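You operate a simulated robot arm through the tools that you are given. There is no shell and no other tool.

The job below is to be done with a simulated robot arm. You get a single attempt, and the scene is never put back.

TASK
Brush the mud off the brown boot's toe cap, then wax the cap.
Fine: brush and duster go back; leave the other boot. Set down upright: black boot brush. A coat counts when it lies all over at full strength: go over it till it gets no stronger. What is to be rubbed or washed off counts as gone when no trace of it is left.

Only the result counts: the job must be done as asked and must still hold three seconds after the hand-in. Knocking over, shifting, dropping, spilling or breaking anything else fails it. Lids that push on must go on centred and level and be pressed home; caps that screw on are set level and turned clockwise until they are tight.

THE ROBOT
A 7-joint arm with a two-finger parallel gripper, fixed in place. Base frame: the origin is on the floor under the middle of its stand, x ahead of it, y to its left, z up; the work surface is at about z = 78. Units: cm, rad, N and s.
It reaches about 111.2 cm from its shoulder. Its first joint turns from -2.897 to 2.897 rad. Payload 3.43 kg.
Tool frame: the origin (TCP) lies between the finger pads and is the grasp point; the fingertips stand 3.4 cm ahead of it; z points along the fingers, y is the line along which they close. Largest opening 12.8 cm; finger width 2.4, thickness 1.2; the body of the gripper, 4.8 by 13 cm, starts 9.6 cm behind the TCP.
Orientation is that of the tool frame in the base frame, as [roll, pitch, yaw] about the fixed x, y, z axes, in that order (R = Rz(yaw) Ry(pitch) Rx(roll)). With the fingers straight down and closing along the base's y, the tool's x points along the base's -x, its y along +y and its z along -z.

THE INTERFACE
- The arm moves only by the tool servo_tool. Its argument "plan" is a list of rows, each a list of 7 numbers: the shift along the base's x, y, z in units of 100 mm (1.0 is 100 mm), then the turn, a rotation vector about the base's x, y, z in units of 90 degrees (1.0 is 90 degrees), then the opening, from 0 (shut) to 1 (fully open). In form: [[dx, dy, dz, rx, ry, rz, claw], ...]. A call has 1 to 20 rows; each row is the pose to reach, as a shift and turn from the pose commanded when the call began. A call with a number of a shift or a turn outside -1 to 1 is refused whole. Rows are played at 5 a second. More than 5 cm and 0.15 rad between two rows, or a gripper value outside its range, and nothing of the call is played. A pose out of reach is approached as far as the arm can. The call stops where the force on the tool passes 40 N (or 10 N more than at its start, if that is more) or the arm is blocked; 0.2 s more then pass. The fingers move at their own pace (about 15.3 cm/s each) and stop on an object; they squeeze with about 33 N. The grip force told is the motor's: it shows also when the fingers shut on nothing. Time passes only in rows, and 0.2 s behind the last, so rows that repeat a pose let the fingers close. It gives the time, the measured TCP pose, the force on the tool (base axes), the opening and the grip force at its end, in the units of the frame above (readings bear some noise), with the torque about the TCP (base axes, N m) and any sound that the robot's microphone picked up, and new pictures: "views" is both (left out), scene, wrist or none.
- Cameras (640 x 400 px; columns grow to the right, rows downward): "scene" is fixed at [40.13, -50.06, 158.86]; the picture's right is [0.89, -0.46, 0.00], its down [-0.28, -0.54, -0.79] and it looks along [0.36, 0.71, -0.61] (base axes); focal length 325 px, centre (320, 200). "wrist" rides on the gripper at [7.6, -1.1, -16] in the tool frame; the picture's right is [0.15, 0.99, 0.00], its down [-0.88, 0.13, -0.45] and it looks along [-0.45, 0.07, 0.89] (tool axes); focal length 234 px, centre (320, 200). There is no depth. A picture from a camera that has moved, and an enlarged one, comes with that camera's place and axes in the base frame and with its lens.
- enlarge(camera, box): a new picture of the part [left, top, right, bottom] of that camera's present view, enlarged. No time passes.
- finish_job(): hands the job in; it is judged then, once.

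Nothing tells you positions but the pictures and the camera data. Unless the task says otherwise, let go and move clear before handing in.

The tools are called after ">>>" by a JSON object that holds its "name" and its "arguments". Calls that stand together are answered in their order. servo_tool: Moves the arm, as the interface text tells. Its arguments: {"type":"object","properties":{"plan":{"type":"array","items":{"type":"array","items":{"type":"number"}}},"views":{"type":"string","enum":["both","scene","wrist","none"]}},"required":["plan"]} The other tools are called the same way: enlarge (camera, box) takes an enlarged picture of a part of a camera's view; finish_job () hands the job in.

At the start:

```text
time: 0.0
position: [57.92, 27.25, 111.38]
orientation: [3.141, 0.0, -3.14]
force: [0.1, -0.4, 0.0]
ft_torque: [0.02, 0.0, -0.05]
finger_gap: 12.79
grasp_force: 0.1
```

scene: 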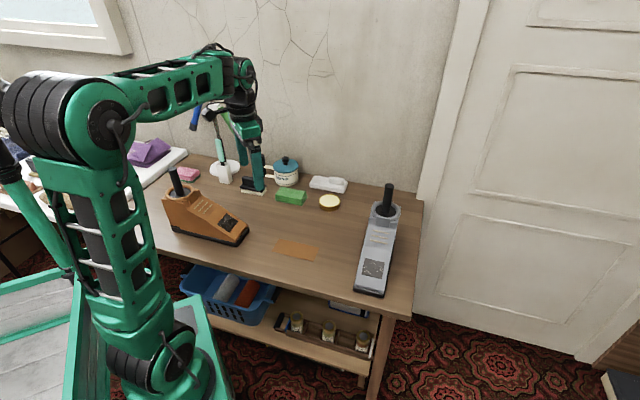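
wrist: 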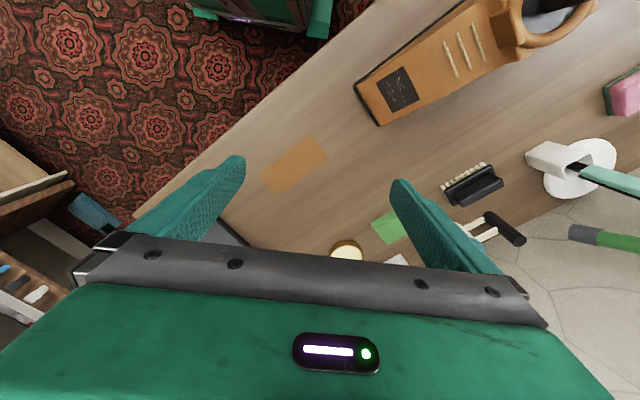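

I see a workbench with a brown boot (wooden/brown with mud patch on toe) and a grey boot, plus a few items along the back. I will enlarge the pictures first to identify the brush, wax and duster.

>>> {"name": "enlarge", "arguments": {"camera": "scene", "box": [140, 130, 300, 230]}}

>>> {"name": "enlarge", "arguments": {"camera": "scene", "box": [260, 140, 420, 240]}}

>>> {"name": "enlarge", "arguments": {"camera": "scene", "box": [160, 180, 320, 280]}}

>>> {"name": "enlarge", "arguments": {"camera": "wrist", "box": [320, 0, 640, 200]}}

>>> {"name": "enlarge", "arguments": {"camera": "wrist", "box": [320, 120, 640, 320]}}

```text
4.00 times, centred on (220, 180) of scene
camera zoom: at [40.13, -50.06, 158.86], right [0.89, -0.46, 0.0], down [-0.28, -0.54, -0.79], along [0.36, 0.71, -0.61], focal length 1301 px, centre (720, 280)
```

zoom: 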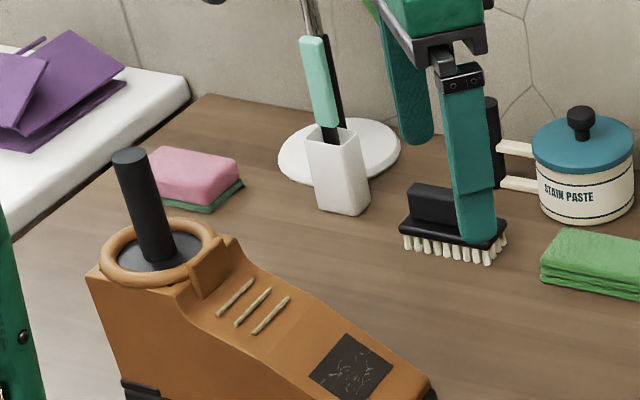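

```text
4.00 times, centred on (340, 190) of scene
camera zoom: at [40.13, -50.06, 158.86], right [0.89, -0.46, 0.0], down [-0.28, -0.54, -0.79], along [0.36, 0.71, -0.61], focal length 1301 px, centre (240, 240)
```

zoom: 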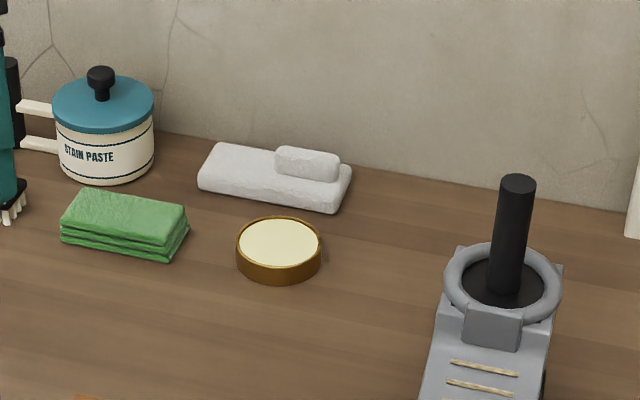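

```text
4.00 times, centred on (240, 230) of scene
camera zoom: at [40.13, -50.06, 158.86], right [0.89, -0.46, 0.0], down [-0.28, -0.54, -0.79], along [0.36, 0.71, -0.61], focal length 1301 px, centre (640, 80)
```

zoom: 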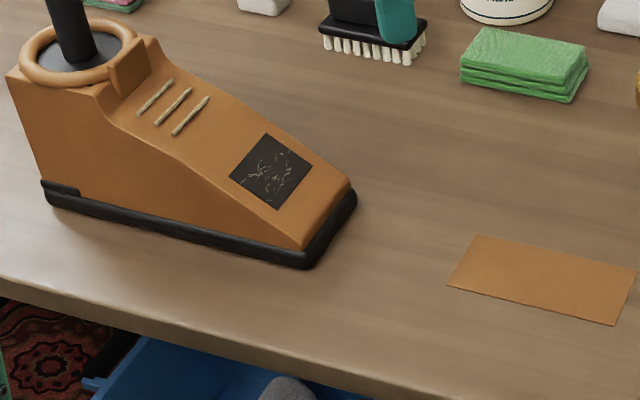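

```text
2.00 times, centred on (480, 100) of wrist
camera zoom: at [50.22, 26.1, 127.37], right [-0.15, 0.99, 0.0], down [0.88, 0.13, 0.45], along [0.45, 0.07, -0.89], focal length 468 px, centre (0, 400)
```

zoom: 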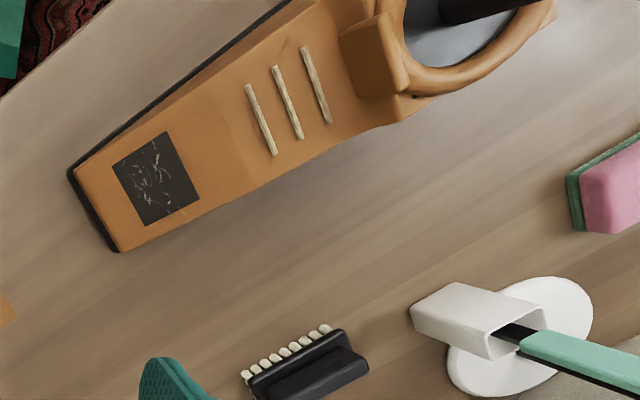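

```text
2.00 times, centred on (480, 220) of wrist
camera zoom: at [50.22, 26.1, 127.37], right [-0.15, 0.99, 0.0], down [0.88, 0.13, 0.45], along [0.45, 0.07, -0.89], focal length 468 px, centre (0, 160)
```

zoom: 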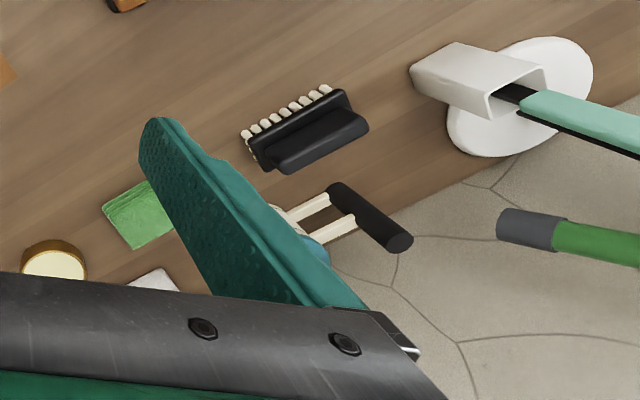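

The brown boot's toe patch is at about (50, 39.5, 84), and the black brush is near (65, 60) with its bristles down. I'll zoom in on the patch, the brush, the green cloth, the tin and the white item.

>>> {"name": "enlarge", "arguments": {"camera": "scene", "box": [268, 160, 358, 216]}}

>>> {"name": "enlarge", "arguments": {"camera": "scene", "box": [200, 195, 264, 255]}}

>>> {"name": "enlarge", "arguments": {"camera": "wrist", "box": [350, 50, 450, 130]}}

>>> {"name": "enlarge", "arguments": {"camera": "wrist", "box": [430, 140, 530, 220]}}

>>> {"name": "enlarge", "arguments": {"camera": "scene", "box": [235, 170, 275, 200]}}

>>> {"name": "enlarge", "arguments": {"camera": "scene", "box": [340, 180, 420, 300]}}

```text
7.11 times, centred on (313, 188) of scene
camera zoom: at [40.13, -50.06, 158.86], right [0.89, -0.46, 0.0], down [-0.28, -0.54, -0.79], along [0.36, 0.71, -0.61], focal length 2313 px, centre (370, 285)
```

zoom: 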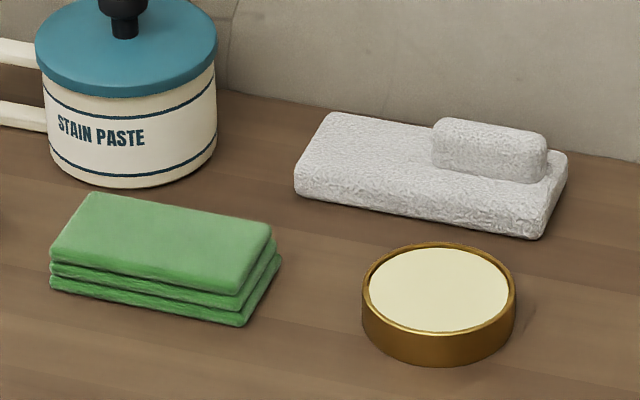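

```text
6.67 times, centred on (232, 225) of scene
camera zoom: at [40.13, -50.06, 158.86], right [0.89, -0.46, 0.0], down [-0.28, -0.54, -0.79], along [0.36, 0.71, -0.61], focal length 2168 px, centre (907, 33)
```

zoom: 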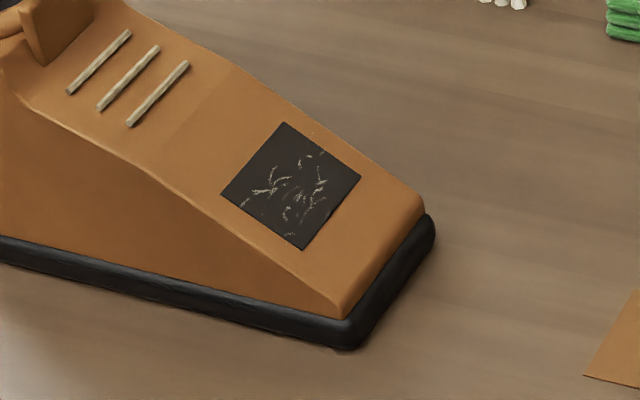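

```text
5.00 times, centred on (400, 90) of wrist
camera zoom: at [50.22, 26.1, 127.37], right [-0.15, 0.99, 0.0], down [0.88, 0.13, 0.45], along [0.45, 0.07, -0.89], focal length 1171 px, centre (-80, 750)
```

zoom: 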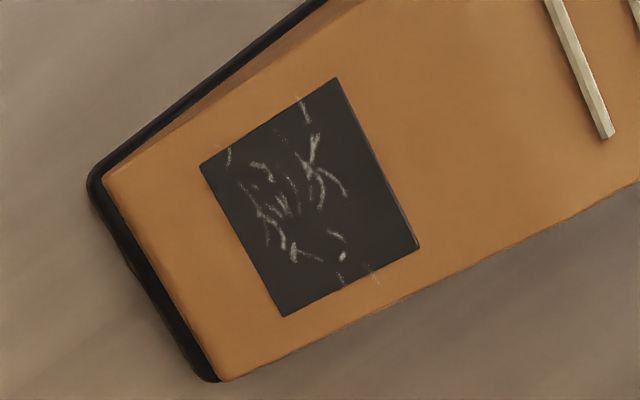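

```text
5.00 times, centred on (480, 180) of wrist
camera zoom: at [50.22, 26.1, 127.37], right [-0.15, 0.99, 0.0], down [0.88, 0.13, 0.45], along [0.45, 0.07, -0.89], focal length 1171 px, centre (-480, 300)
```

zoom: 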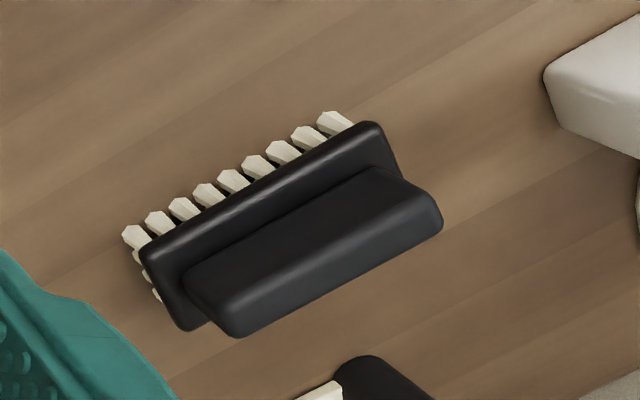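

```text
13.33 times, centred on (255, 185) of scene
camera zoom: at [40.13, -50.06, 158.86], right [0.89, -0.46, 0.0], down [-0.28, -0.54, -0.79], along [0.36, 0.71, -0.61], focal length 4337 px, centre (1187, 400)
```

zoom: 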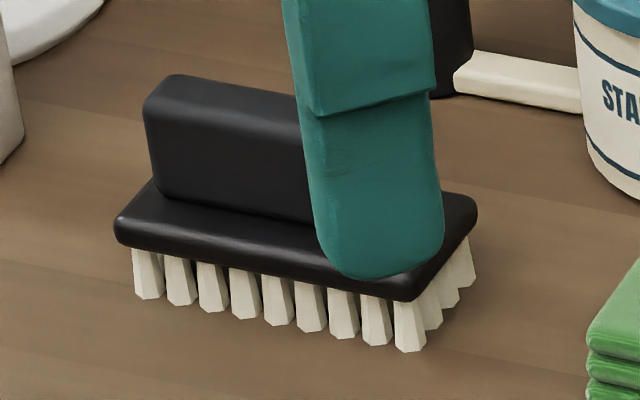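

```text
3.33 times, centred on (380, 240) of scene
camera zoom: at [40.13, -50.06, 158.86], right [0.89, -0.46, 0.0], down [-0.28, -0.54, -0.79], along [0.36, 0.71, -0.61], focal length 1084 px, centre (120, 67)
```

zoom: 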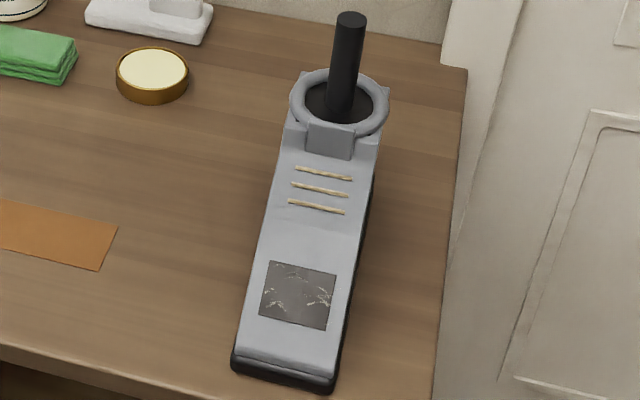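

The table runs at about 45° in the base frame. The brush is near (65, 60) and its long axis follows the table, so I'll move over towards it, turn the gripper to match, and look again with the wrist camera.

>>> {"name": "servo_tool", "arguments": {"plan": [[0.06, 0.25, 0, 0, 0, -0.08, 0.6], [0.12, 0.5, 0, 0, 0, -0.16, 0.6], [0.18, 0.75, 0, 0, 0, -0.25, 0.6], [0.24, 1.0, 0, 0, 0, -0.33, 0.6]], "views": "none"}}

>>> {"name": "servo_tool", "arguments": {"plan": [[0.06, 0.25, 0, 0, 0, -0.06, 0.6], [0.12, 0.5, 0, 0, 0, -0.12, 0.6], [0.18, 0.75, 0, 0, 0, -0.17, 0.6], [0.24, 0.9, 0, 0, 0, -0.17, 0.6]], "views": "both"}}

```text
time: 1.0
position: [58.84, 37.23, 111.98]
orientation: [3.139, 0.014, 2.62]
force: [0.5, -0.1, 0.0]
ft_torque: [0.06, -0.05, -0.01]
finger_gap: 7.69
grasp_force: 0.1
```

```text
time: 2.0
position: [61.21, 46.24, 112.02]
orientation: [3.141, 0.014, 2.354]
force: [-0.8, -0.3, 0.2]
ft_torque: [0.02, 0.01, 0.0]
finger_gap: 7.7
grasp_force: 0.0
camera wrist: at [54.87, 50.88, 128.0], right [0.6, 0.8, 0.0], down [0.71, -0.53, 0.47], along [0.37, -0.28, -0.88], focal length 234 px, centre (320, 200)
```

scene: 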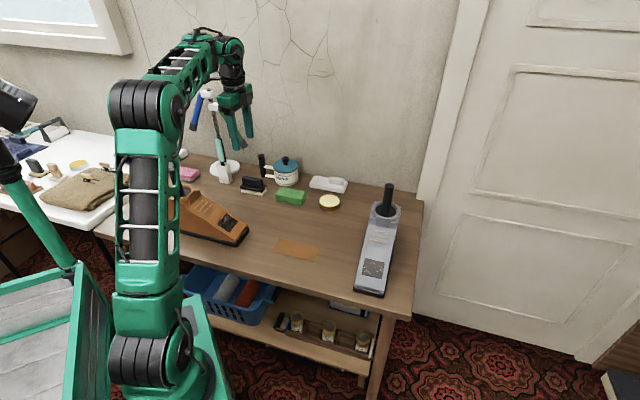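
wrist: 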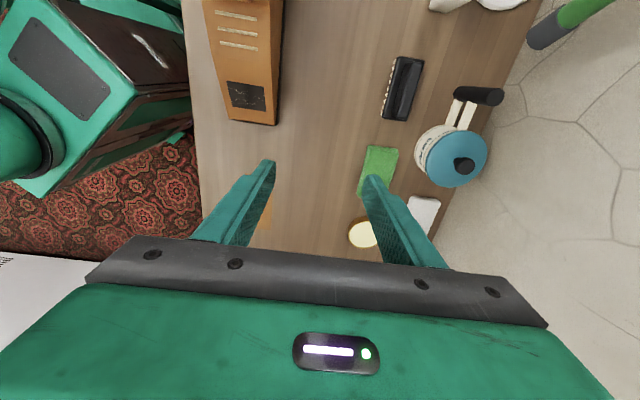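

The gripper turned as intended, and the measured pose lags the command slightly. I'll let it settle and zoom in on the brush and cloth.

>>> {"name": "servo_tool", "arguments": {"plan": [[0, 0, 0, 0, 0, 0, 0.6], [0, 0, 0, 0, 0, 0, 0.6]], "views": "none"}}

>>> {"name": "enlarge", "arguments": {"camera": "wrist", "box": [340, 40, 500, 260]}}

>>> {"name": "enlarge", "arguments": {"camera": "wrist", "box": [190, 0, 300, 140]}}

>>> {"name": "enlarge", "arguments": {"camera": "scene", "box": [180, 80, 340, 220]}}

```text
time: 2.6
position: [61.3, 46.2, 111.9]
orientation: [-3.14, 0.013, 2.357]
force: [0.2, 0.3, 0.4]
ft_torque: [-0.02, 0.0, 0.0]
finger_gap: 7.69
grasp_force: 0.1
```

```text
1.82 times, centred on (420, 150) of wrist
camera zoom: at [54.89, 50.87, 127.95], right [0.6, 0.8, 0.0], down [0.71, -0.53, 0.47], along [0.37, -0.28, -0.88], focal length 426 px, centre (138, 291)
```

zoom: 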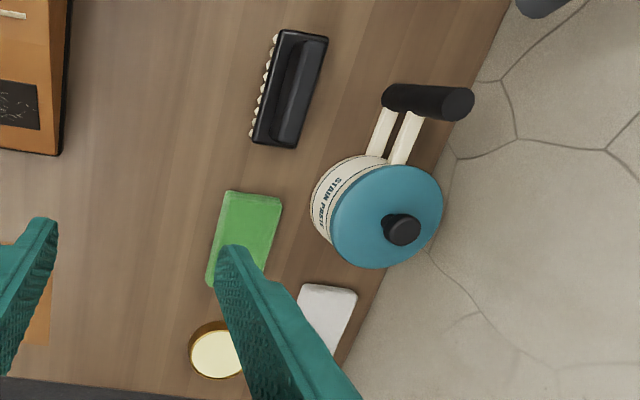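

```text
2.86 times, centred on (245, 70) of wrist
camera zoom: at [54.89, 50.87, 127.95], right [0.6, 0.8, 0.0], down [0.71, -0.53, 0.47], along [0.37, -0.28, -0.88], focal length 669 px, centre (534, 571)
```

zoom: 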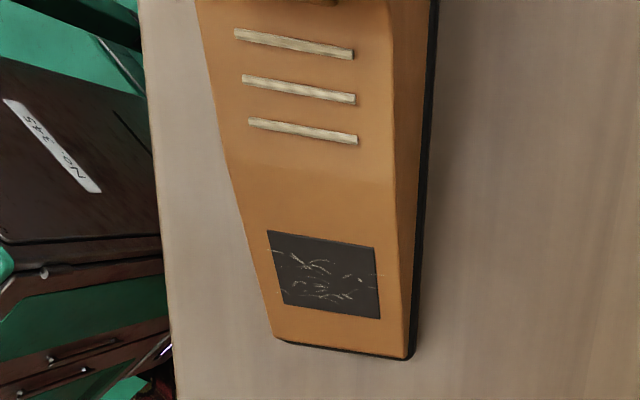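

```text
2.86 times, centred on (260, 150) of scene
camera zoom: at [40.13, -50.06, 158.86], right [0.89, -0.46, 0.0], down [-0.28, -0.54, -0.79], along [0.36, 0.71, -0.61], focal length 929 px, centre (491, 343)
```

zoom: 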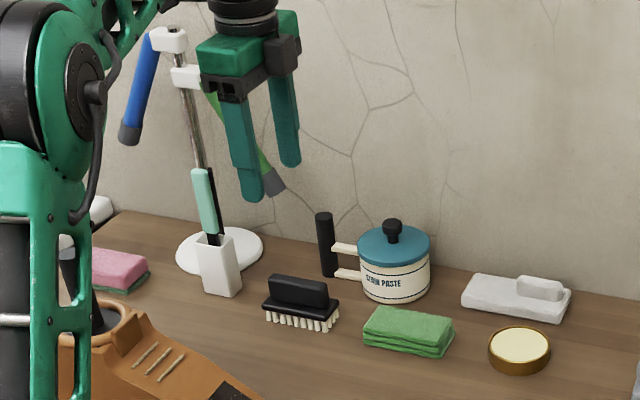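

The pose is steady now. I'll zoom tighter on the brush and the cloth from this viewpoint to measure them.

>>> {"name": "enlarge", "arguments": {"camera": "wrist", "box": [370, 45, 440, 130]}}

>>> {"name": "enlarge", "arguments": {"camera": "scene", "box": [235, 168, 275, 200]}}

```text
4.71 times, centred on (405, 88) of wrist
camera zoom: at [54.89, 50.87, 127.95], right [0.6, 0.8, 0.0], down [0.71, -0.53, 0.47], along [0.37, -0.28, -0.88], focal length 1102 px, centre (-80, 729)
```

zoom: 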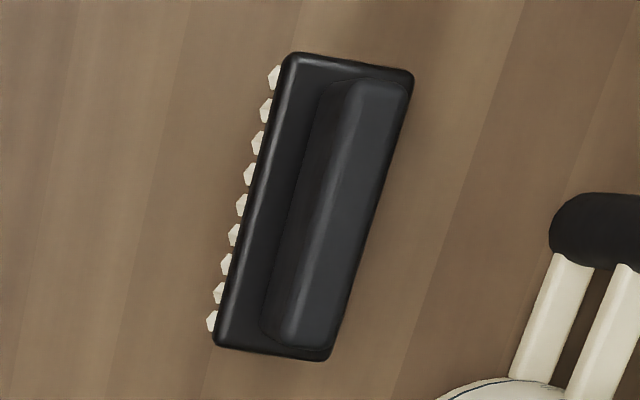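

```text
12.50 times, centred on (255, 184) of scene
camera zoom: at [40.13, -50.06, 158.86], right [0.89, -0.46, 0.0], down [-0.28, -0.54, -0.79], along [0.36, 0.71, -0.61], focal length 4066 px, centre (1132, 400)
```

zoom: 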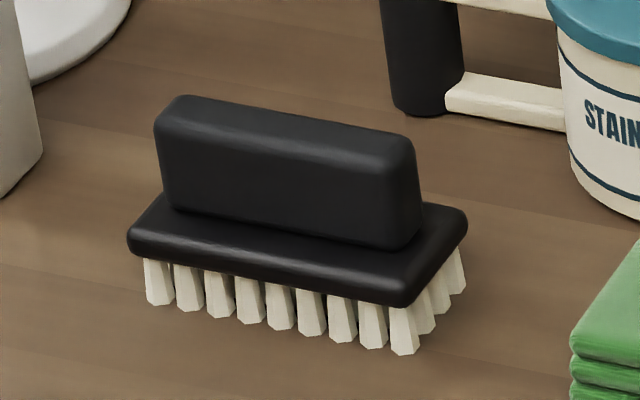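

The brush handle's top is centred near (65.5, 61.9, 84.1), runs along the (0.7, -0.7) direction, and is about 2 cm wide. I'll go above it, then check its alignment from closer.

>>> {"name": "servo_tool", "arguments": {"plan": [[0.15, 0.25, -0.1, 0, 0, 0, 0.55], [0.3, 0.55, -0.2, 0, 0, 0, 0.5], [0.42, 0.85, -0.35, 0, 0, 0, 0.5], [0.42, 0.95, -0.5, 0, 0, 0, 0.5]], "views": "none"}}

>>> {"name": "servo_tool", "arguments": {"plan": [[0, 0.3, -0.2, 0, 0, 0, 0.5], [0, 0.62, -0.5, 0, 0, 0, 0.5], [0, 0.62, -0.7, 0, 0, 0, 0.5], [0, 0.62, -0.7, 0, 0, 0, 0.5]], "views": "both"}}

```text
time: 3.6
position: [65.59, 55.74, 106.87]
orientation: [3.141, 0.012, 2.357]
force: [0.1, -0.7, 0.1]
ft_torque: [0.04, -0.03, 0.0]
finger_gap: 6.4
grasp_force: 0.0
```

```text
time: 4.6
position: [65.44, 62.09, 100.0]
orientation: [-3.139, 0.012, 2.356]
force: [-0.6, 0.1, 0.3]
ft_torque: [0.02, 0.01, 0.0]
finger_gap: 6.39
grasp_force: 0.0
camera wrist: at [59.07, 66.81, 115.93], right [0.6, 0.8, 0.0], down [0.71, -0.53, 0.47], along [0.37, -0.28, -0.88], focal length 234 px, centre (320, 200)
```

scene: 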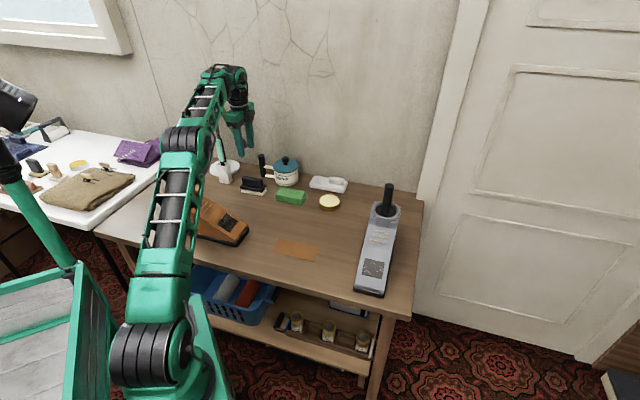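
wrist: 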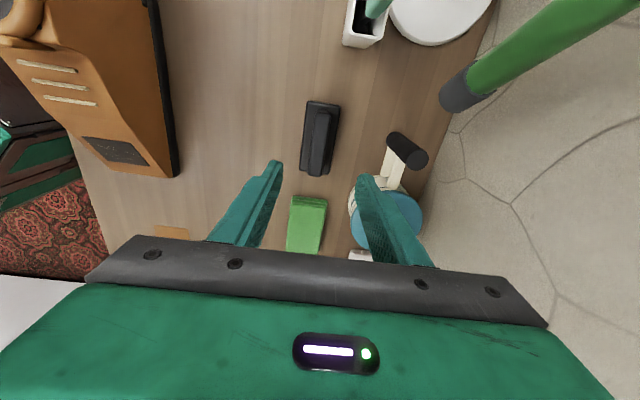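

I'm above the brush with the gripper axis almost over it. I'll enlarge the wrist view to measure the remaining offset.

>>> {"name": "enlarge", "arguments": {"camera": "wrist", "box": [280, 90, 360, 190]}}

>>> {"name": "enlarge", "arguments": {"camera": "wrist", "box": [0, 20, 200, 200]}}

```text
4.00 times, centred on (320, 140) of wrist
camera zoom: at [59.07, 66.81, 115.93], right [0.6, 0.8, 0.0], down [0.71, -0.53, 0.47], along [0.37, -0.28, -0.88], focal length 937 px, centre (320, 440)
```

zoom: 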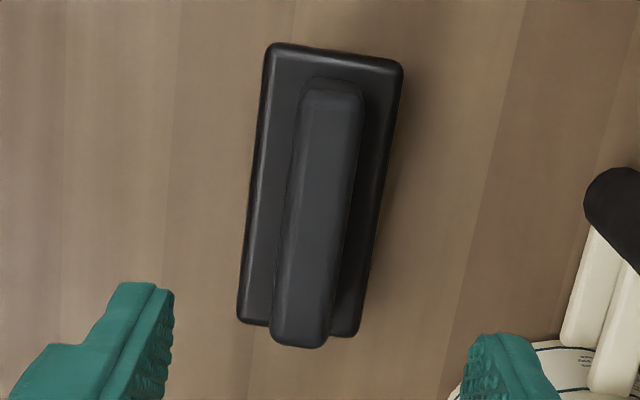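

```text
2.22 times, centred on (100, 110) of wrist
camera zoom: at [59.07, 66.81, 115.93], right [0.6, 0.8, 0.0], down [0.71, -0.53, 0.47], along [0.37, -0.28, -0.88], focal length 520 px, centre (809, 400)
```

zoom: 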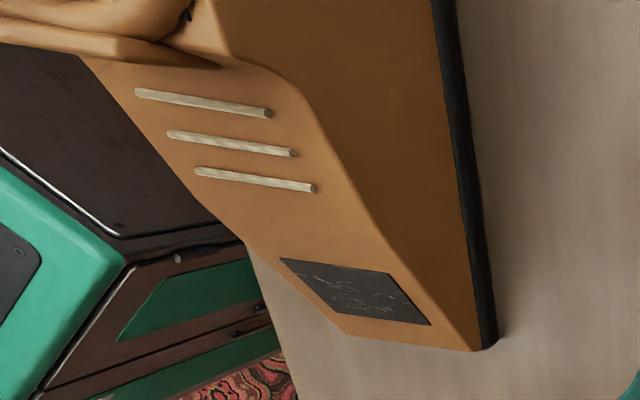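

The gripper axis matches the brush handle within about a millimetre and a degree. I'll descend straight down to the grasp height.

>>> {"name": "servo_tool", "arguments": {"plan": [[0, 0, -0.3, 0, 0, 0, 0.5], [0, 0, -0.6, 0, 0, 0, 0.5], [0, 0, -0.85, 0, 0, 0, 0.5], [0, 0, -1.0, 0, 0, 0, 0.5]], "views": "none"}}

>>> {"name": "servo_tool", "arguments": {"plan": [[0, 0, -0.15, 0, 0, 0, 0.5], [0, 0, -0.3, 0, 0, 0, 0.5], [0, 0, -0.42, 0, 0, 0, 0.5], [0, 0, -0.5, 0, 0, 0, 0.5], [0, 0, -0.54, 0, 0, 0, 0.5], [0, 0, -0.54, 0, 0, 0, 0.5]], "views": "both"}}

```text
time: 5.6
position: [65.46, 61.97, 89.93]
orientation: [-3.14, 0.012, 2.355]
force: [0.1, -0.2, 0.2]
ft_torque: [0.01, -0.05, 0.0]
finger_gap: 6.4
grasp_force: 0.1
```

```text
time: 7.0
position: [65.54, 61.87, 84.62]
orientation: [-3.14, 0.012, 2.355]
force: [0.1, 0.0, 0.0]
ft_torque: [0.0, -0.03, -0.01]
finger_gap: 6.42
grasp_force: 0.1
camera wrist: at [59.07, 66.67, 100.56], right [0.6, 0.8, 0.0], down [0.71, -0.53, 0.47], along [0.37, -0.28, -0.88], focal length 234 px, centre (320, 200)
```

scene: 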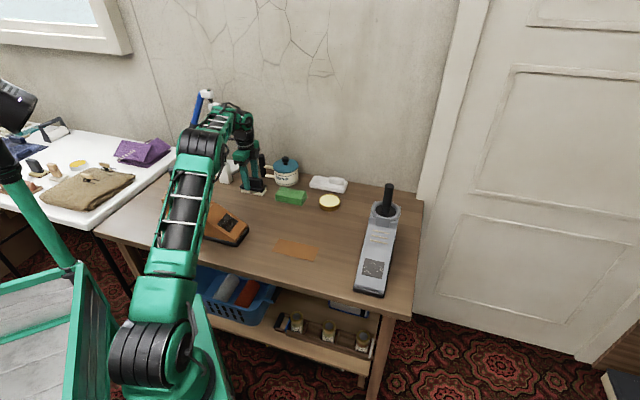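
wrist: 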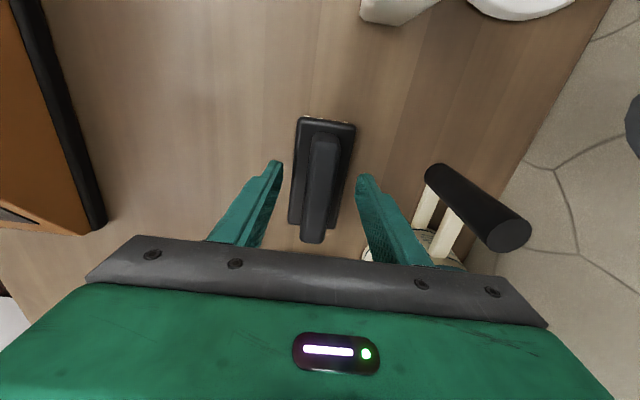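

The fingers straddle the handle. I'll check the fingertip height against the brush base before closing.

>>> {"name": "enlarge", "arguments": {"camera": "scene", "box": [230, 160, 280, 205]}}

>>> {"name": "enlarge", "arguments": {"camera": "wrist", "box": [240, 100, 400, 260]}}

```text
8.89 times, centred on (255, 182) of scene
camera zoom: at [40.13, -50.06, 158.86], right [0.89, -0.46, 0.0], down [-0.28, -0.54, -0.79], along [0.36, 0.71, -0.61], focal length 2891 px, centre (898, 356)
```

zoom: 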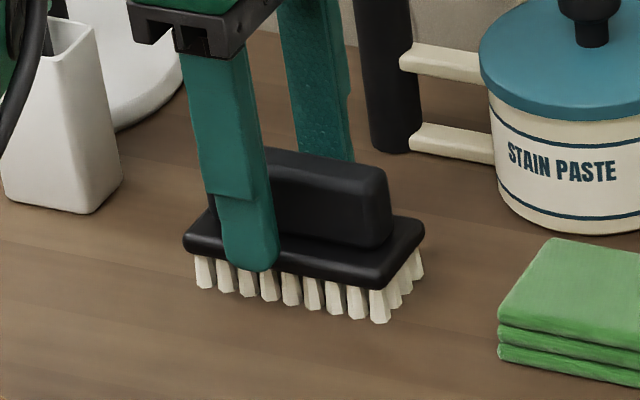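

```text
2.50 times, centred on (320, 180) of wrist
camera zoom: at [59.07, 66.67, 100.56], right [0.6, 0.8, 0.0], down [0.71, -0.53, 0.47], along [0.37, -0.28, -0.88], focal length 585 px, centre (320, 250)
```

zoom: 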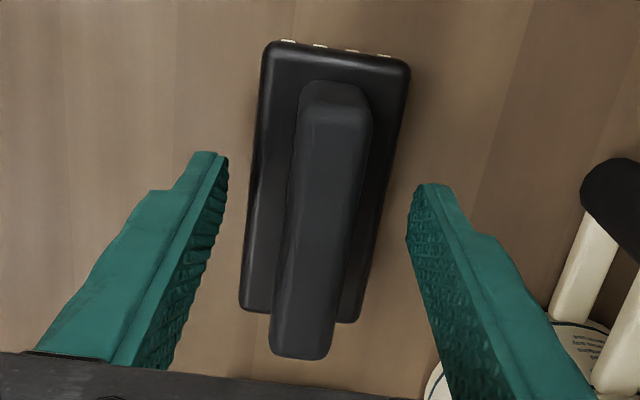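

Clearance looks good, so I'm closing on the handle.

>>> {"name": "servo_tool", "arguments": {"plan": [[0, 0, 0, 0, 0, 0, 0.3], [0, 0, 0, 0, 0, 0, 0.1], [0, 0, 0, 0, 0, 0, 0.0], [0, 0, 0, 0, 0, 0, 0.0]], "views": "none"}}

>>> {"name": "servo_tool", "arguments": {"plan": [[0, 0, 0.1, 0, 0, 0, 0.0], [0, 0, 0.3, 0, 0, 0, 0.0], [0, 0, 0.6, 0, 0, 0, 0.0], [0, 0, 0.9, 0, 0, 0, 0.0], [0, 0, 1.0, 0, 0, 0, 0.0]], "views": "both"}}

```text
time: 8.0
position: [65.45, 61.91, 84.6]
orientation: [-3.139, 0.012, 2.357]
force: [-0.1, 0.2, -0.3]
ft_torque: [0.02, -0.03, -0.03]
finger_gap: 2.14
grasp_force: 33.6
```

```text
time: 9.2
position: [65.52, 61.93, 94.63]
orientation: [-3.141, 0.013, 2.359]
force: [-0.8, 0.4, -1.4]
ft_torque: [0.03, -0.02, 0.03]
finger_gap: 2.13
grasp_force: 32.4
camera wrist: at [59.23, 66.63, 110.62], right [0.6, 0.8, 0.0], down [0.71, -0.53, 0.47], along [0.37, -0.28, -0.88], focal length 234 px, centre (320, 200)
```

scene: 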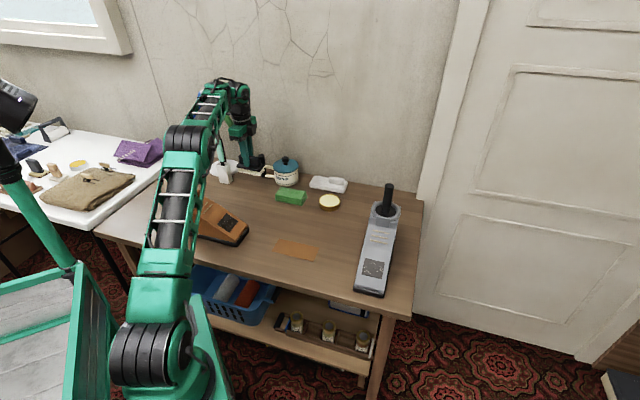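
wrist: 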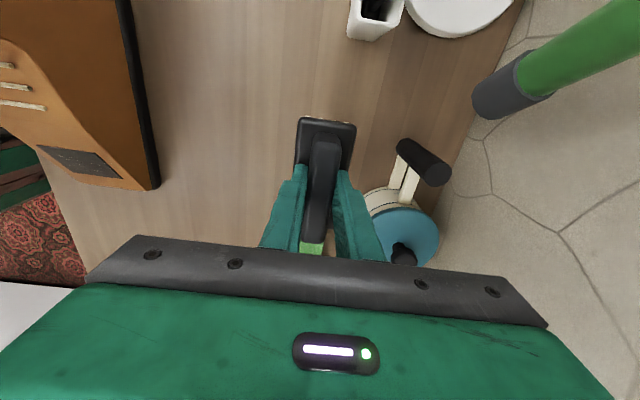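

The brush is in hand (gap 2.13 cm), and its home pose is TCP (65.48, 61.9, 84.6) at this yaw. The toe patch has its centre near (49.7, 39.1, 84.2), measures 6 cm across by 5 cm along, and slopes about 35°, so I'll turn the brush 90° to lie across the boot while moving clear of the back items.

>>> {"name": "servo_tool", "arguments": {"plan": [[-0.08, -0.08, 0.05, 0, 0, 0.083, 0], [-0.16, -0.16, 0.1, 0, 0, 0.166, 0], [-0.24, -0.25, 0.15, 0, 0, 0.25, 0], [-0.32, -0.33, 0.2, 0, 0, 0.333, 0], [-0.4, -0.41, 0.25, 0, 0, 0.416, 0], [-0.48, -0.5, 0.3, 0, 0, 0.5, 0], [-0.56, -0.58, 0.35, 0, 0, 0.583, 0], [-0.64, -0.66, 0.4, 0, 0, 0.666, 0], [-0.72, -0.75, 0.4, 0, 0, 0.75, 0], [-0.8, -0.83, 0.4, 0, 0, 0.833, 0], [-0.9, -0.91, 0.4, 0, 0, 0.916, 0], [-1.0, -1.0, 0.4, 0, 0, 1.0, 0]], "views": "both"}}

```text
time: 11.8
position: [55.51, 52.01, 98.62]
orientation: [3.141, 0.012, -2.353]
force: [0.5, 0.1, -1.1]
ft_torque: [0.02, 0.02, 0.0]
finger_gap: 2.11
grasp_force: 33.0
camera wrist: at [50.65, 45.63, 114.59], right [-0.8, 0.59, 0.0], down [0.52, 0.71, 0.47], along [0.28, 0.37, -0.88], focal length 234 px, centre (320, 200)
```

scene: 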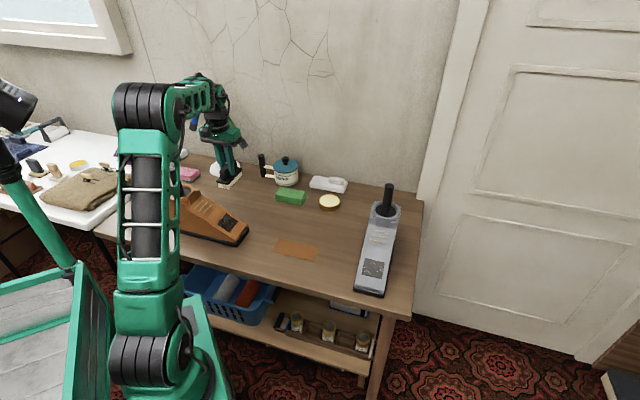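
wrist: 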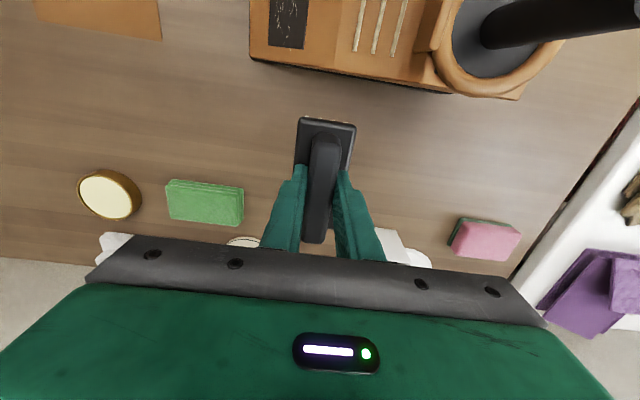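

The brush is now across the boot direction, and the boot's post is well clear at about (38, 51). Next I'll tilt to the toe slope and move to a pre-contact point off the cap along its normal.

>>> {"name": "servo_tool", "arguments": {"plan": [[0, -0.16, 0, 0.046, 0.046, 0, 0], [-0.02, -0.33, 0, 0.092, 0.092, 0, 0], [-0.04, -0.5, 0, 0.138, 0.138, 0, 0], [-0.06, -0.67, 0, 0.184, 0.184, 0, 0], [-0.08, -0.84, 0, 0.23, 0.23, 0, 0], [-0.1, -1.0, 0, 0.275, 0.275, 0, 0]], "views": "none"}}

>>> {"name": "servo_tool", "arguments": {"plan": [[0, -0.25, -0.05, 0, 0, 0, 0], [0, -0.5, -0.15, 0, 0, 0, 0], [-0.03, -0.7, -0.25, 0, 0, 0, 0], [-0.05, -0.72, -0.3, 0, 0, 0, 0]], "views": "both"}}

```text
time: 13.2
position: [54.34, 41.87, 98.71]
orientation: [2.529, 0.01, -2.361]
force: [0.6, -0.5, -2.1]
ft_torque: [-0.05, -0.06, 0.01]
finger_gap: 2.14
grasp_force: 33.2
```

```text
time: 14.2
position: [53.98, 34.71, 95.39]
orientation: [2.53, 0.01, -2.363]
force: [0.1, 0.5, -1.4]
ft_torque: [-0.02, 0.04, -0.02]
finger_gap: 2.16
grasp_force: 33.5
camera wrist: at [55.47, 22.19, 107.96], right [-0.68, 0.47, 0.57], down [0.73, 0.51, 0.46], along [-0.07, 0.72, -0.69], focal length 234 px, centre (320, 200)
```

scene: 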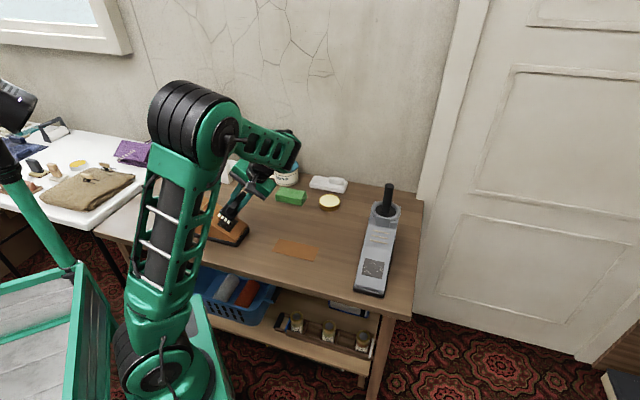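
wrist: 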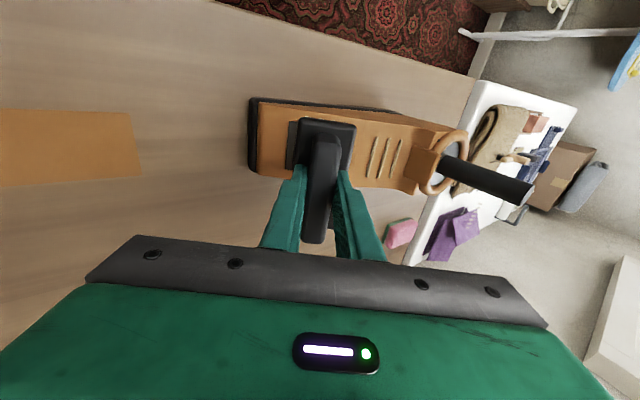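

The brush is tilted about 35° above the toe, and by my estimate the bristle face is about 6 cm off the patch and 1.4 cm up-slope of it. I'll zoom in to verify before contact.

>>> {"name": "enlarge", "arguments": {"camera": "wrist", "box": [230, 70, 480, 230]}}

>>> {"name": "enlarge", "arguments": {"camera": "scene", "box": [190, 170, 290, 250]}}

```text
2.50 times, centred on (355, 150) of wrist
camera zoom: at [55.47, 22.19, 107.96], right [-0.68, 0.47, 0.57], down [0.73, 0.51, 0.46], along [-0.07, 0.72, -0.69], focal length 585 px, centre (232, 325)
```

zoom: 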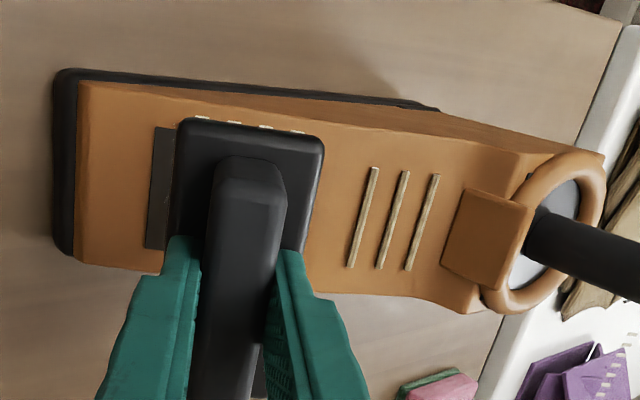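

```text
5.00 times, centred on (240, 210) of scene
camera zoom: at [40.13, -50.06, 158.86], right [0.89, -0.46, 0.0], down [-0.28, -0.54, -0.79], along [0.36, 0.71, -0.61], focal length 1626 px, centre (720, 150)
```

zoom: 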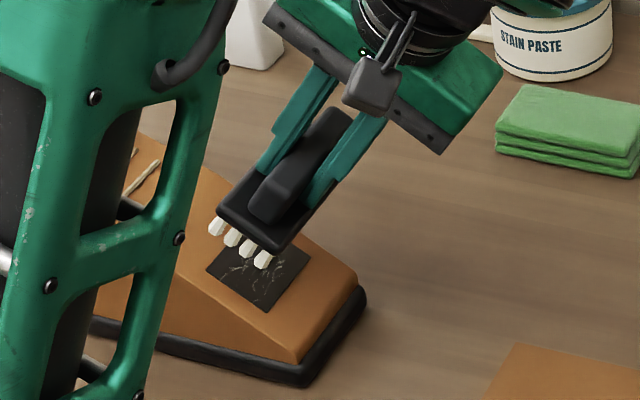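

The alignment looks right. I'm moving down-slope and approaching to about 1 cm from the patch.

>>> {"name": "servo_tool", "arguments": {"plan": [[0.077, -0.083, -0.079, 0, 0, 0, 0], [0.0, 0.0, -0.242, 0, 0, 0, 0], [-0.06, 0.062, -0.365, 0, 0, 0, 0], [-0.121, 0.124, -0.488, 0, 0, 0, 0], [-0.121, 0.124, -0.488, 0, 0, 0, 0]], "views": "both"}}

>>> {"name": "enlarge", "arguments": {"camera": "scene", "box": [190, 170, 290, 250]}}

>>> {"name": "enlarge", "arguments": {"camera": "wrist", "box": [230, 70, 480, 230]}}

```text
time: 15.4
position: [52.82, 36.0, 90.71]
orientation: [2.531, 0.01, -2.363]
force: [0.3, -0.2, -1.7]
ft_torque: [-0.06, 0.0, -0.02]
finger_gap: 2.16
grasp_force: 33.0
camera wrist: at [54.26, 23.45, 103.14], right [-0.68, 0.47, 0.57], down [0.73, 0.5, 0.46], along [-0.07, 0.72, -0.69], focal length 234 px, centre (320, 200)
```

scene: 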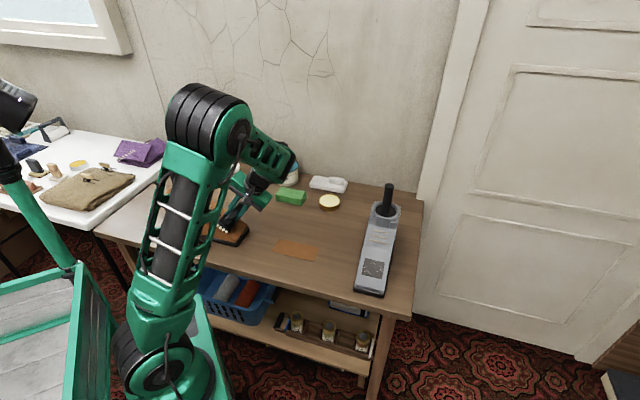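
wrist: 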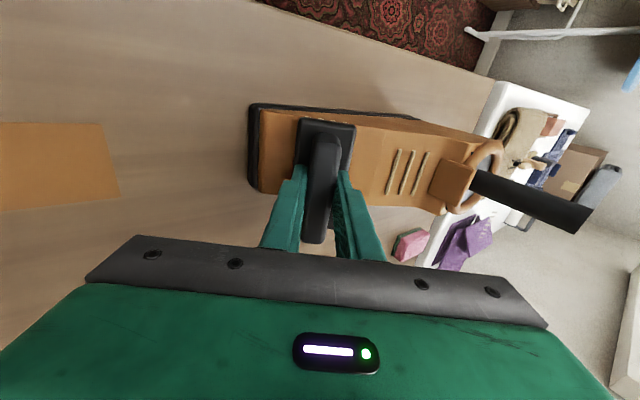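

```text
5.00 times, centred on (240, 210) of scene
camera zoom: at [40.13, -50.06, 158.86], right [0.89, -0.46, 0.0], down [-0.28, -0.54, -0.79], along [0.36, 0.71, -0.61], focal length 1626 px, centre (720, 150)
```

zoom: 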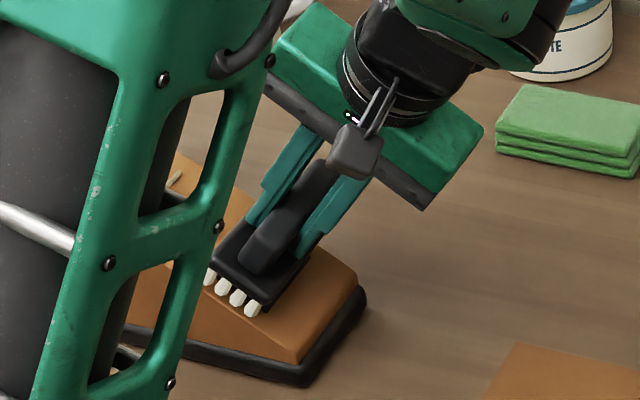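

```text
2.50 times, centred on (355, 150) of wrist
camera zoom: at [54.26, 23.45, 103.14], right [-0.68, 0.47, 0.57], down [0.73, 0.5, 0.46], along [-0.07, 0.72, -0.69], focal length 585 px, centre (232, 325)
```

zoom: 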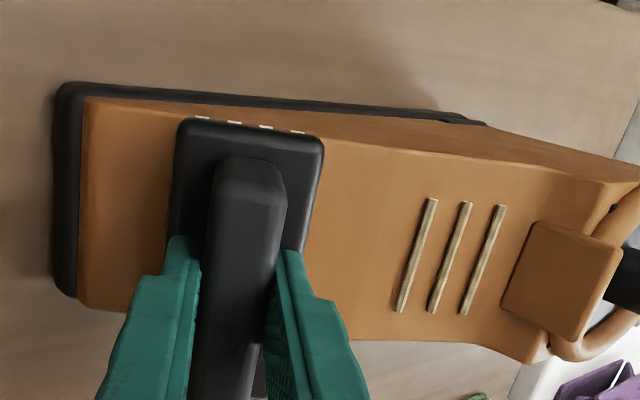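

The bristle face is about 1.2 cm from the patch and centred on it. I'm easing into contact along the normal in small steps.

>>> {"name": "servo_tool", "arguments": {"plan": [[-0.016, 0.017, -0.033, 0, 0, 0, 0], [-0.028, 0.029, -0.057, 0, 0, 0, 0], [-0.036, 0.037, -0.074, 0, 0, 0, 0], [-0.04, 0.041, -0.082, 0, 0, 0, 0], [-0.04, 0.041, -0.082, 0, 0, 0, 0]], "views": "none"}}

>>> {"name": "servo_tool", "arguments": {"plan": [[-0.004, 0.004, -0.008, 0, 0, 0, 0], [-0.008, 0.008, -0.016, 0, 0, 0, 0]], "views": "scene"}}

>>> {"name": "enlarge", "arguments": {"camera": "scene", "box": [200, 190, 270, 250]}}

```text
time: 16.4
position: [51.45, 36.35, 90.69]
orientation: [2.541, 0.02, -2.366]
force: [2.3, -0.7, -2.5]
ft_torque: [0.04, 0.18, 0.03]
finger_gap: 2.13
grasp_force: 33.1
stopped in row 5: the force on the tool passed its limit at 42 N (the readings are from after the stop); the commanded pose is now the measured one
```

```text
time: 17.0
position: [51.35, 36.25, 90.67]
orientation: [2.541, 0.022, -2.366]
force: [5.7, -11.4, 21.4]
ft_torque: [-1.1, 0.43, 0.48]
finger_gap: 2.16
grasp_force: 32.7
```

scene: 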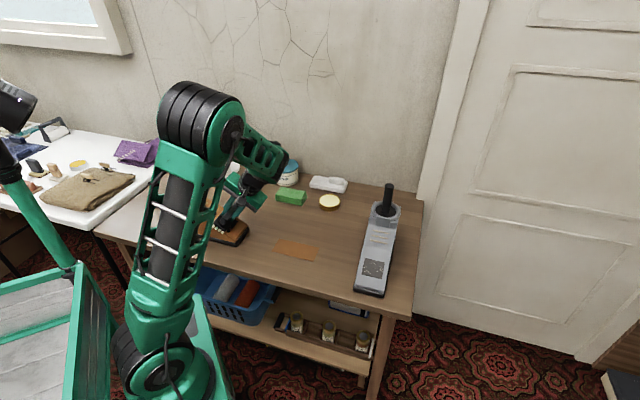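

```text
6.67 times, centred on (235, 220) of scene
camera zoom: at [40.13, -50.06, 158.86], right [0.89, -0.46, 0.0], down [-0.28, -0.54, -0.79], along [0.36, 0.71, -0.61], focal length 2168 px, centre (887, 67)
```

zoom: 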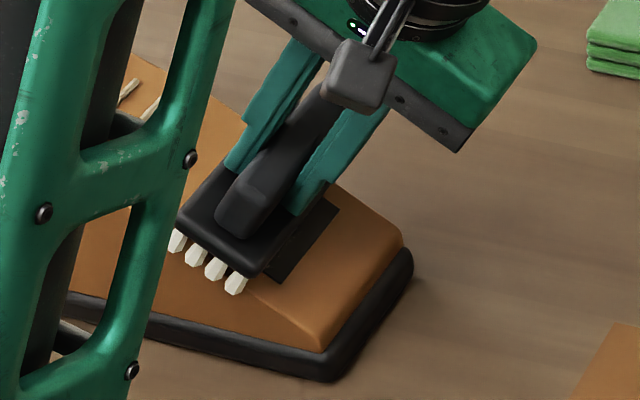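

Contact came about 0.5 cm sooner than I estimated and the brush slid slightly up-slope and towards the robot. I'll back off a little and check that the boot has not moved.

>>> {"name": "servo_tool", "arguments": {"plan": [[0.02, -0.02, 0.041, 0, 0, 0, 0], [0.08, -0.08, 0.16, 0, 0, 0, 0], [0.16, -0.16, 0.32, 0, 0, 0, 0], [0.16, -0.16, 0.32, 0, 0, 0, 0]], "views": "both"}}

>>> {"name": "enlarge", "arguments": {"camera": "scene", "box": [200, 195, 264, 255]}}

>>> {"name": "enlarge", "arguments": {"camera": "wrist", "box": [230, 70, 480, 230]}}

```text
time: 18.0
position: [52.81, 34.79, 93.99]
orientation: [2.54, 0.021, -2.364]
force: [-0.6, -0.5, -1.0]
ft_torque: [0.0, 0.01, -0.01]
finger_gap: 2.12
grasp_force: 32.9
camera wrist: at [54.21, 22.19, 106.37], right [-0.69, 0.47, 0.56], down [0.73, 0.5, 0.47], along [-0.06, 0.72, -0.69], focal length 234 px, centre (320, 200)
```

scene: 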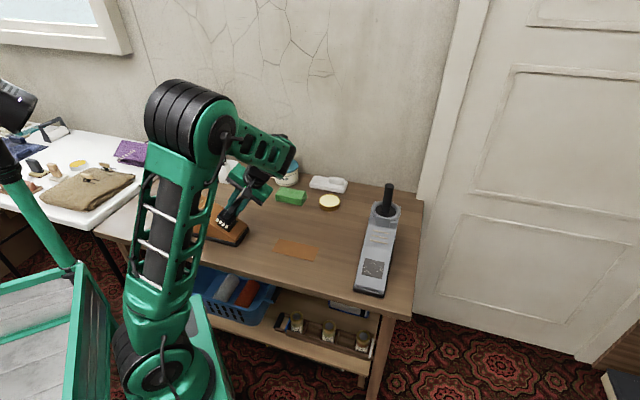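
wrist: 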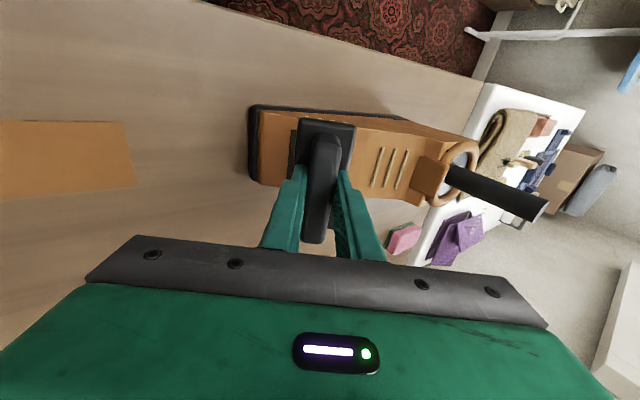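

```text
6.67 times, centred on (232, 225) of scene
camera zoom: at [40.13, -50.06, 158.86], right [0.89, -0.46, 0.0], down [-0.28, -0.54, -0.79], along [0.36, 0.71, -0.61], focal length 2168 px, centre (907, 33)
```

zoom: 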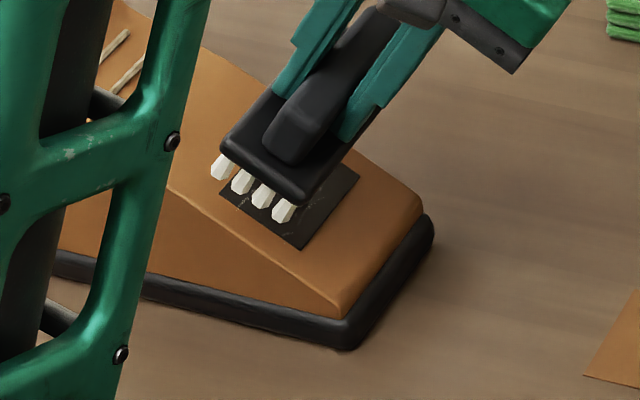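

```text
2.50 times, centred on (355, 150) of wrist
camera zoom: at [54.21, 22.19, 106.37], right [-0.69, 0.47, 0.56], down [0.73, 0.5, 0.47], along [-0.06, 0.72, -0.69], focal length 585 px, centre (232, 325)
```

zoom: 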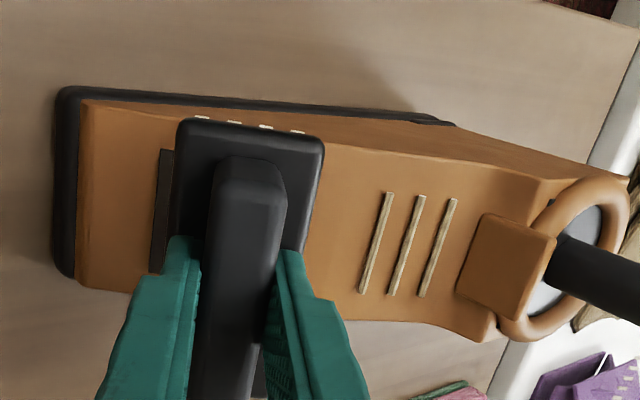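

The boot hasn't moved and the patch is at the same pixels. I'll re-centre over the patch, level the small roll error, and approach more gently.

>>> {"name": "servo_tool", "arguments": {"plan": [[0.122, -0.02, -0.07, -0.0095, 0.0094, 0.0092, 0], [0.064, 0.041, -0.19, -0.0095, 0.0094, 0.0092, 0], [0.02, 0.087, -0.285, -0.0095, 0.0094, 0.0092, 0], [-0.01, 0.119, -0.345, -0.0095, 0.0094, 0.0092, 0], [-0.01, 0.119, -0.345, -0.0095, 0.0094, 0.0092, 0]], "views": "scene"}}

>>> {"name": "enlarge", "arguments": {"camera": "scene", "box": [200, 195, 264, 255]}}

```text
time: 19.2
position: [52.81, 35.97, 90.42]
orientation: [2.54, 0.001, -2.35]
force: [-1.1, 0.3, -0.4]
ft_torque: [-0.01, -0.01, -0.02]
finger_gap: 2.12
grasp_force: 33.0
```

scene: 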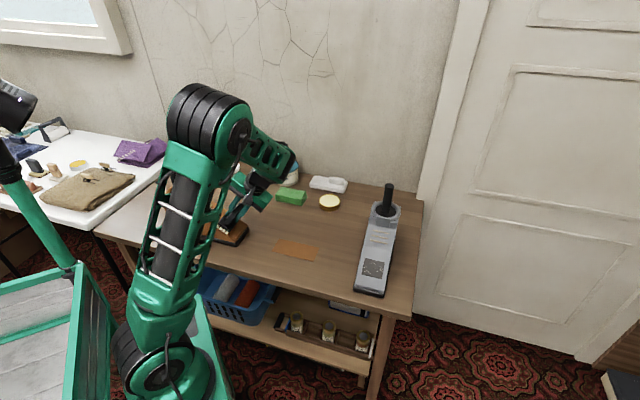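

```text
6.67 times, centred on (232, 225) of scene
camera zoom: at [40.13, -50.06, 158.86], right [0.89, -0.46, 0.0], down [-0.28, -0.54, -0.79], along [0.36, 0.71, -0.61], focal length 2168 px, centre (907, 33)
```

zoom: 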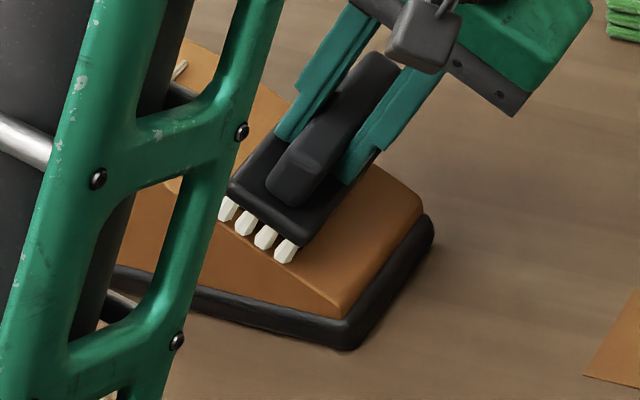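

I'm about 0.5 cm from contact and centred on the patch. I'm stepping in at 1 mm per row.

>>> {"name": "servo_tool", "arguments": {"plan": [[-0.004, 0.004, -0.0082, 0, 0, 0, 0], [-0.008, 0.008, -0.0165, 0, 0, 0, 0], [-0.012, 0.012, -0.0247, 0, 0, 0, 0], [-0.016, 0.016, -0.033, 0, 0, 0, 0], [-0.016, 0.016, -0.033, 0, 0, 0, 0]], "views": "none"}}

```text
time: 20.4
position: [52.66, 36.09, 89.91]
orientation: [2.54, 0.004, -2.352]
force: [4.9, -7.1, 18.7]
ft_torque: [0.32, -0.71, -0.36]
finger_gap: 2.14
grasp_force: 32.9
```

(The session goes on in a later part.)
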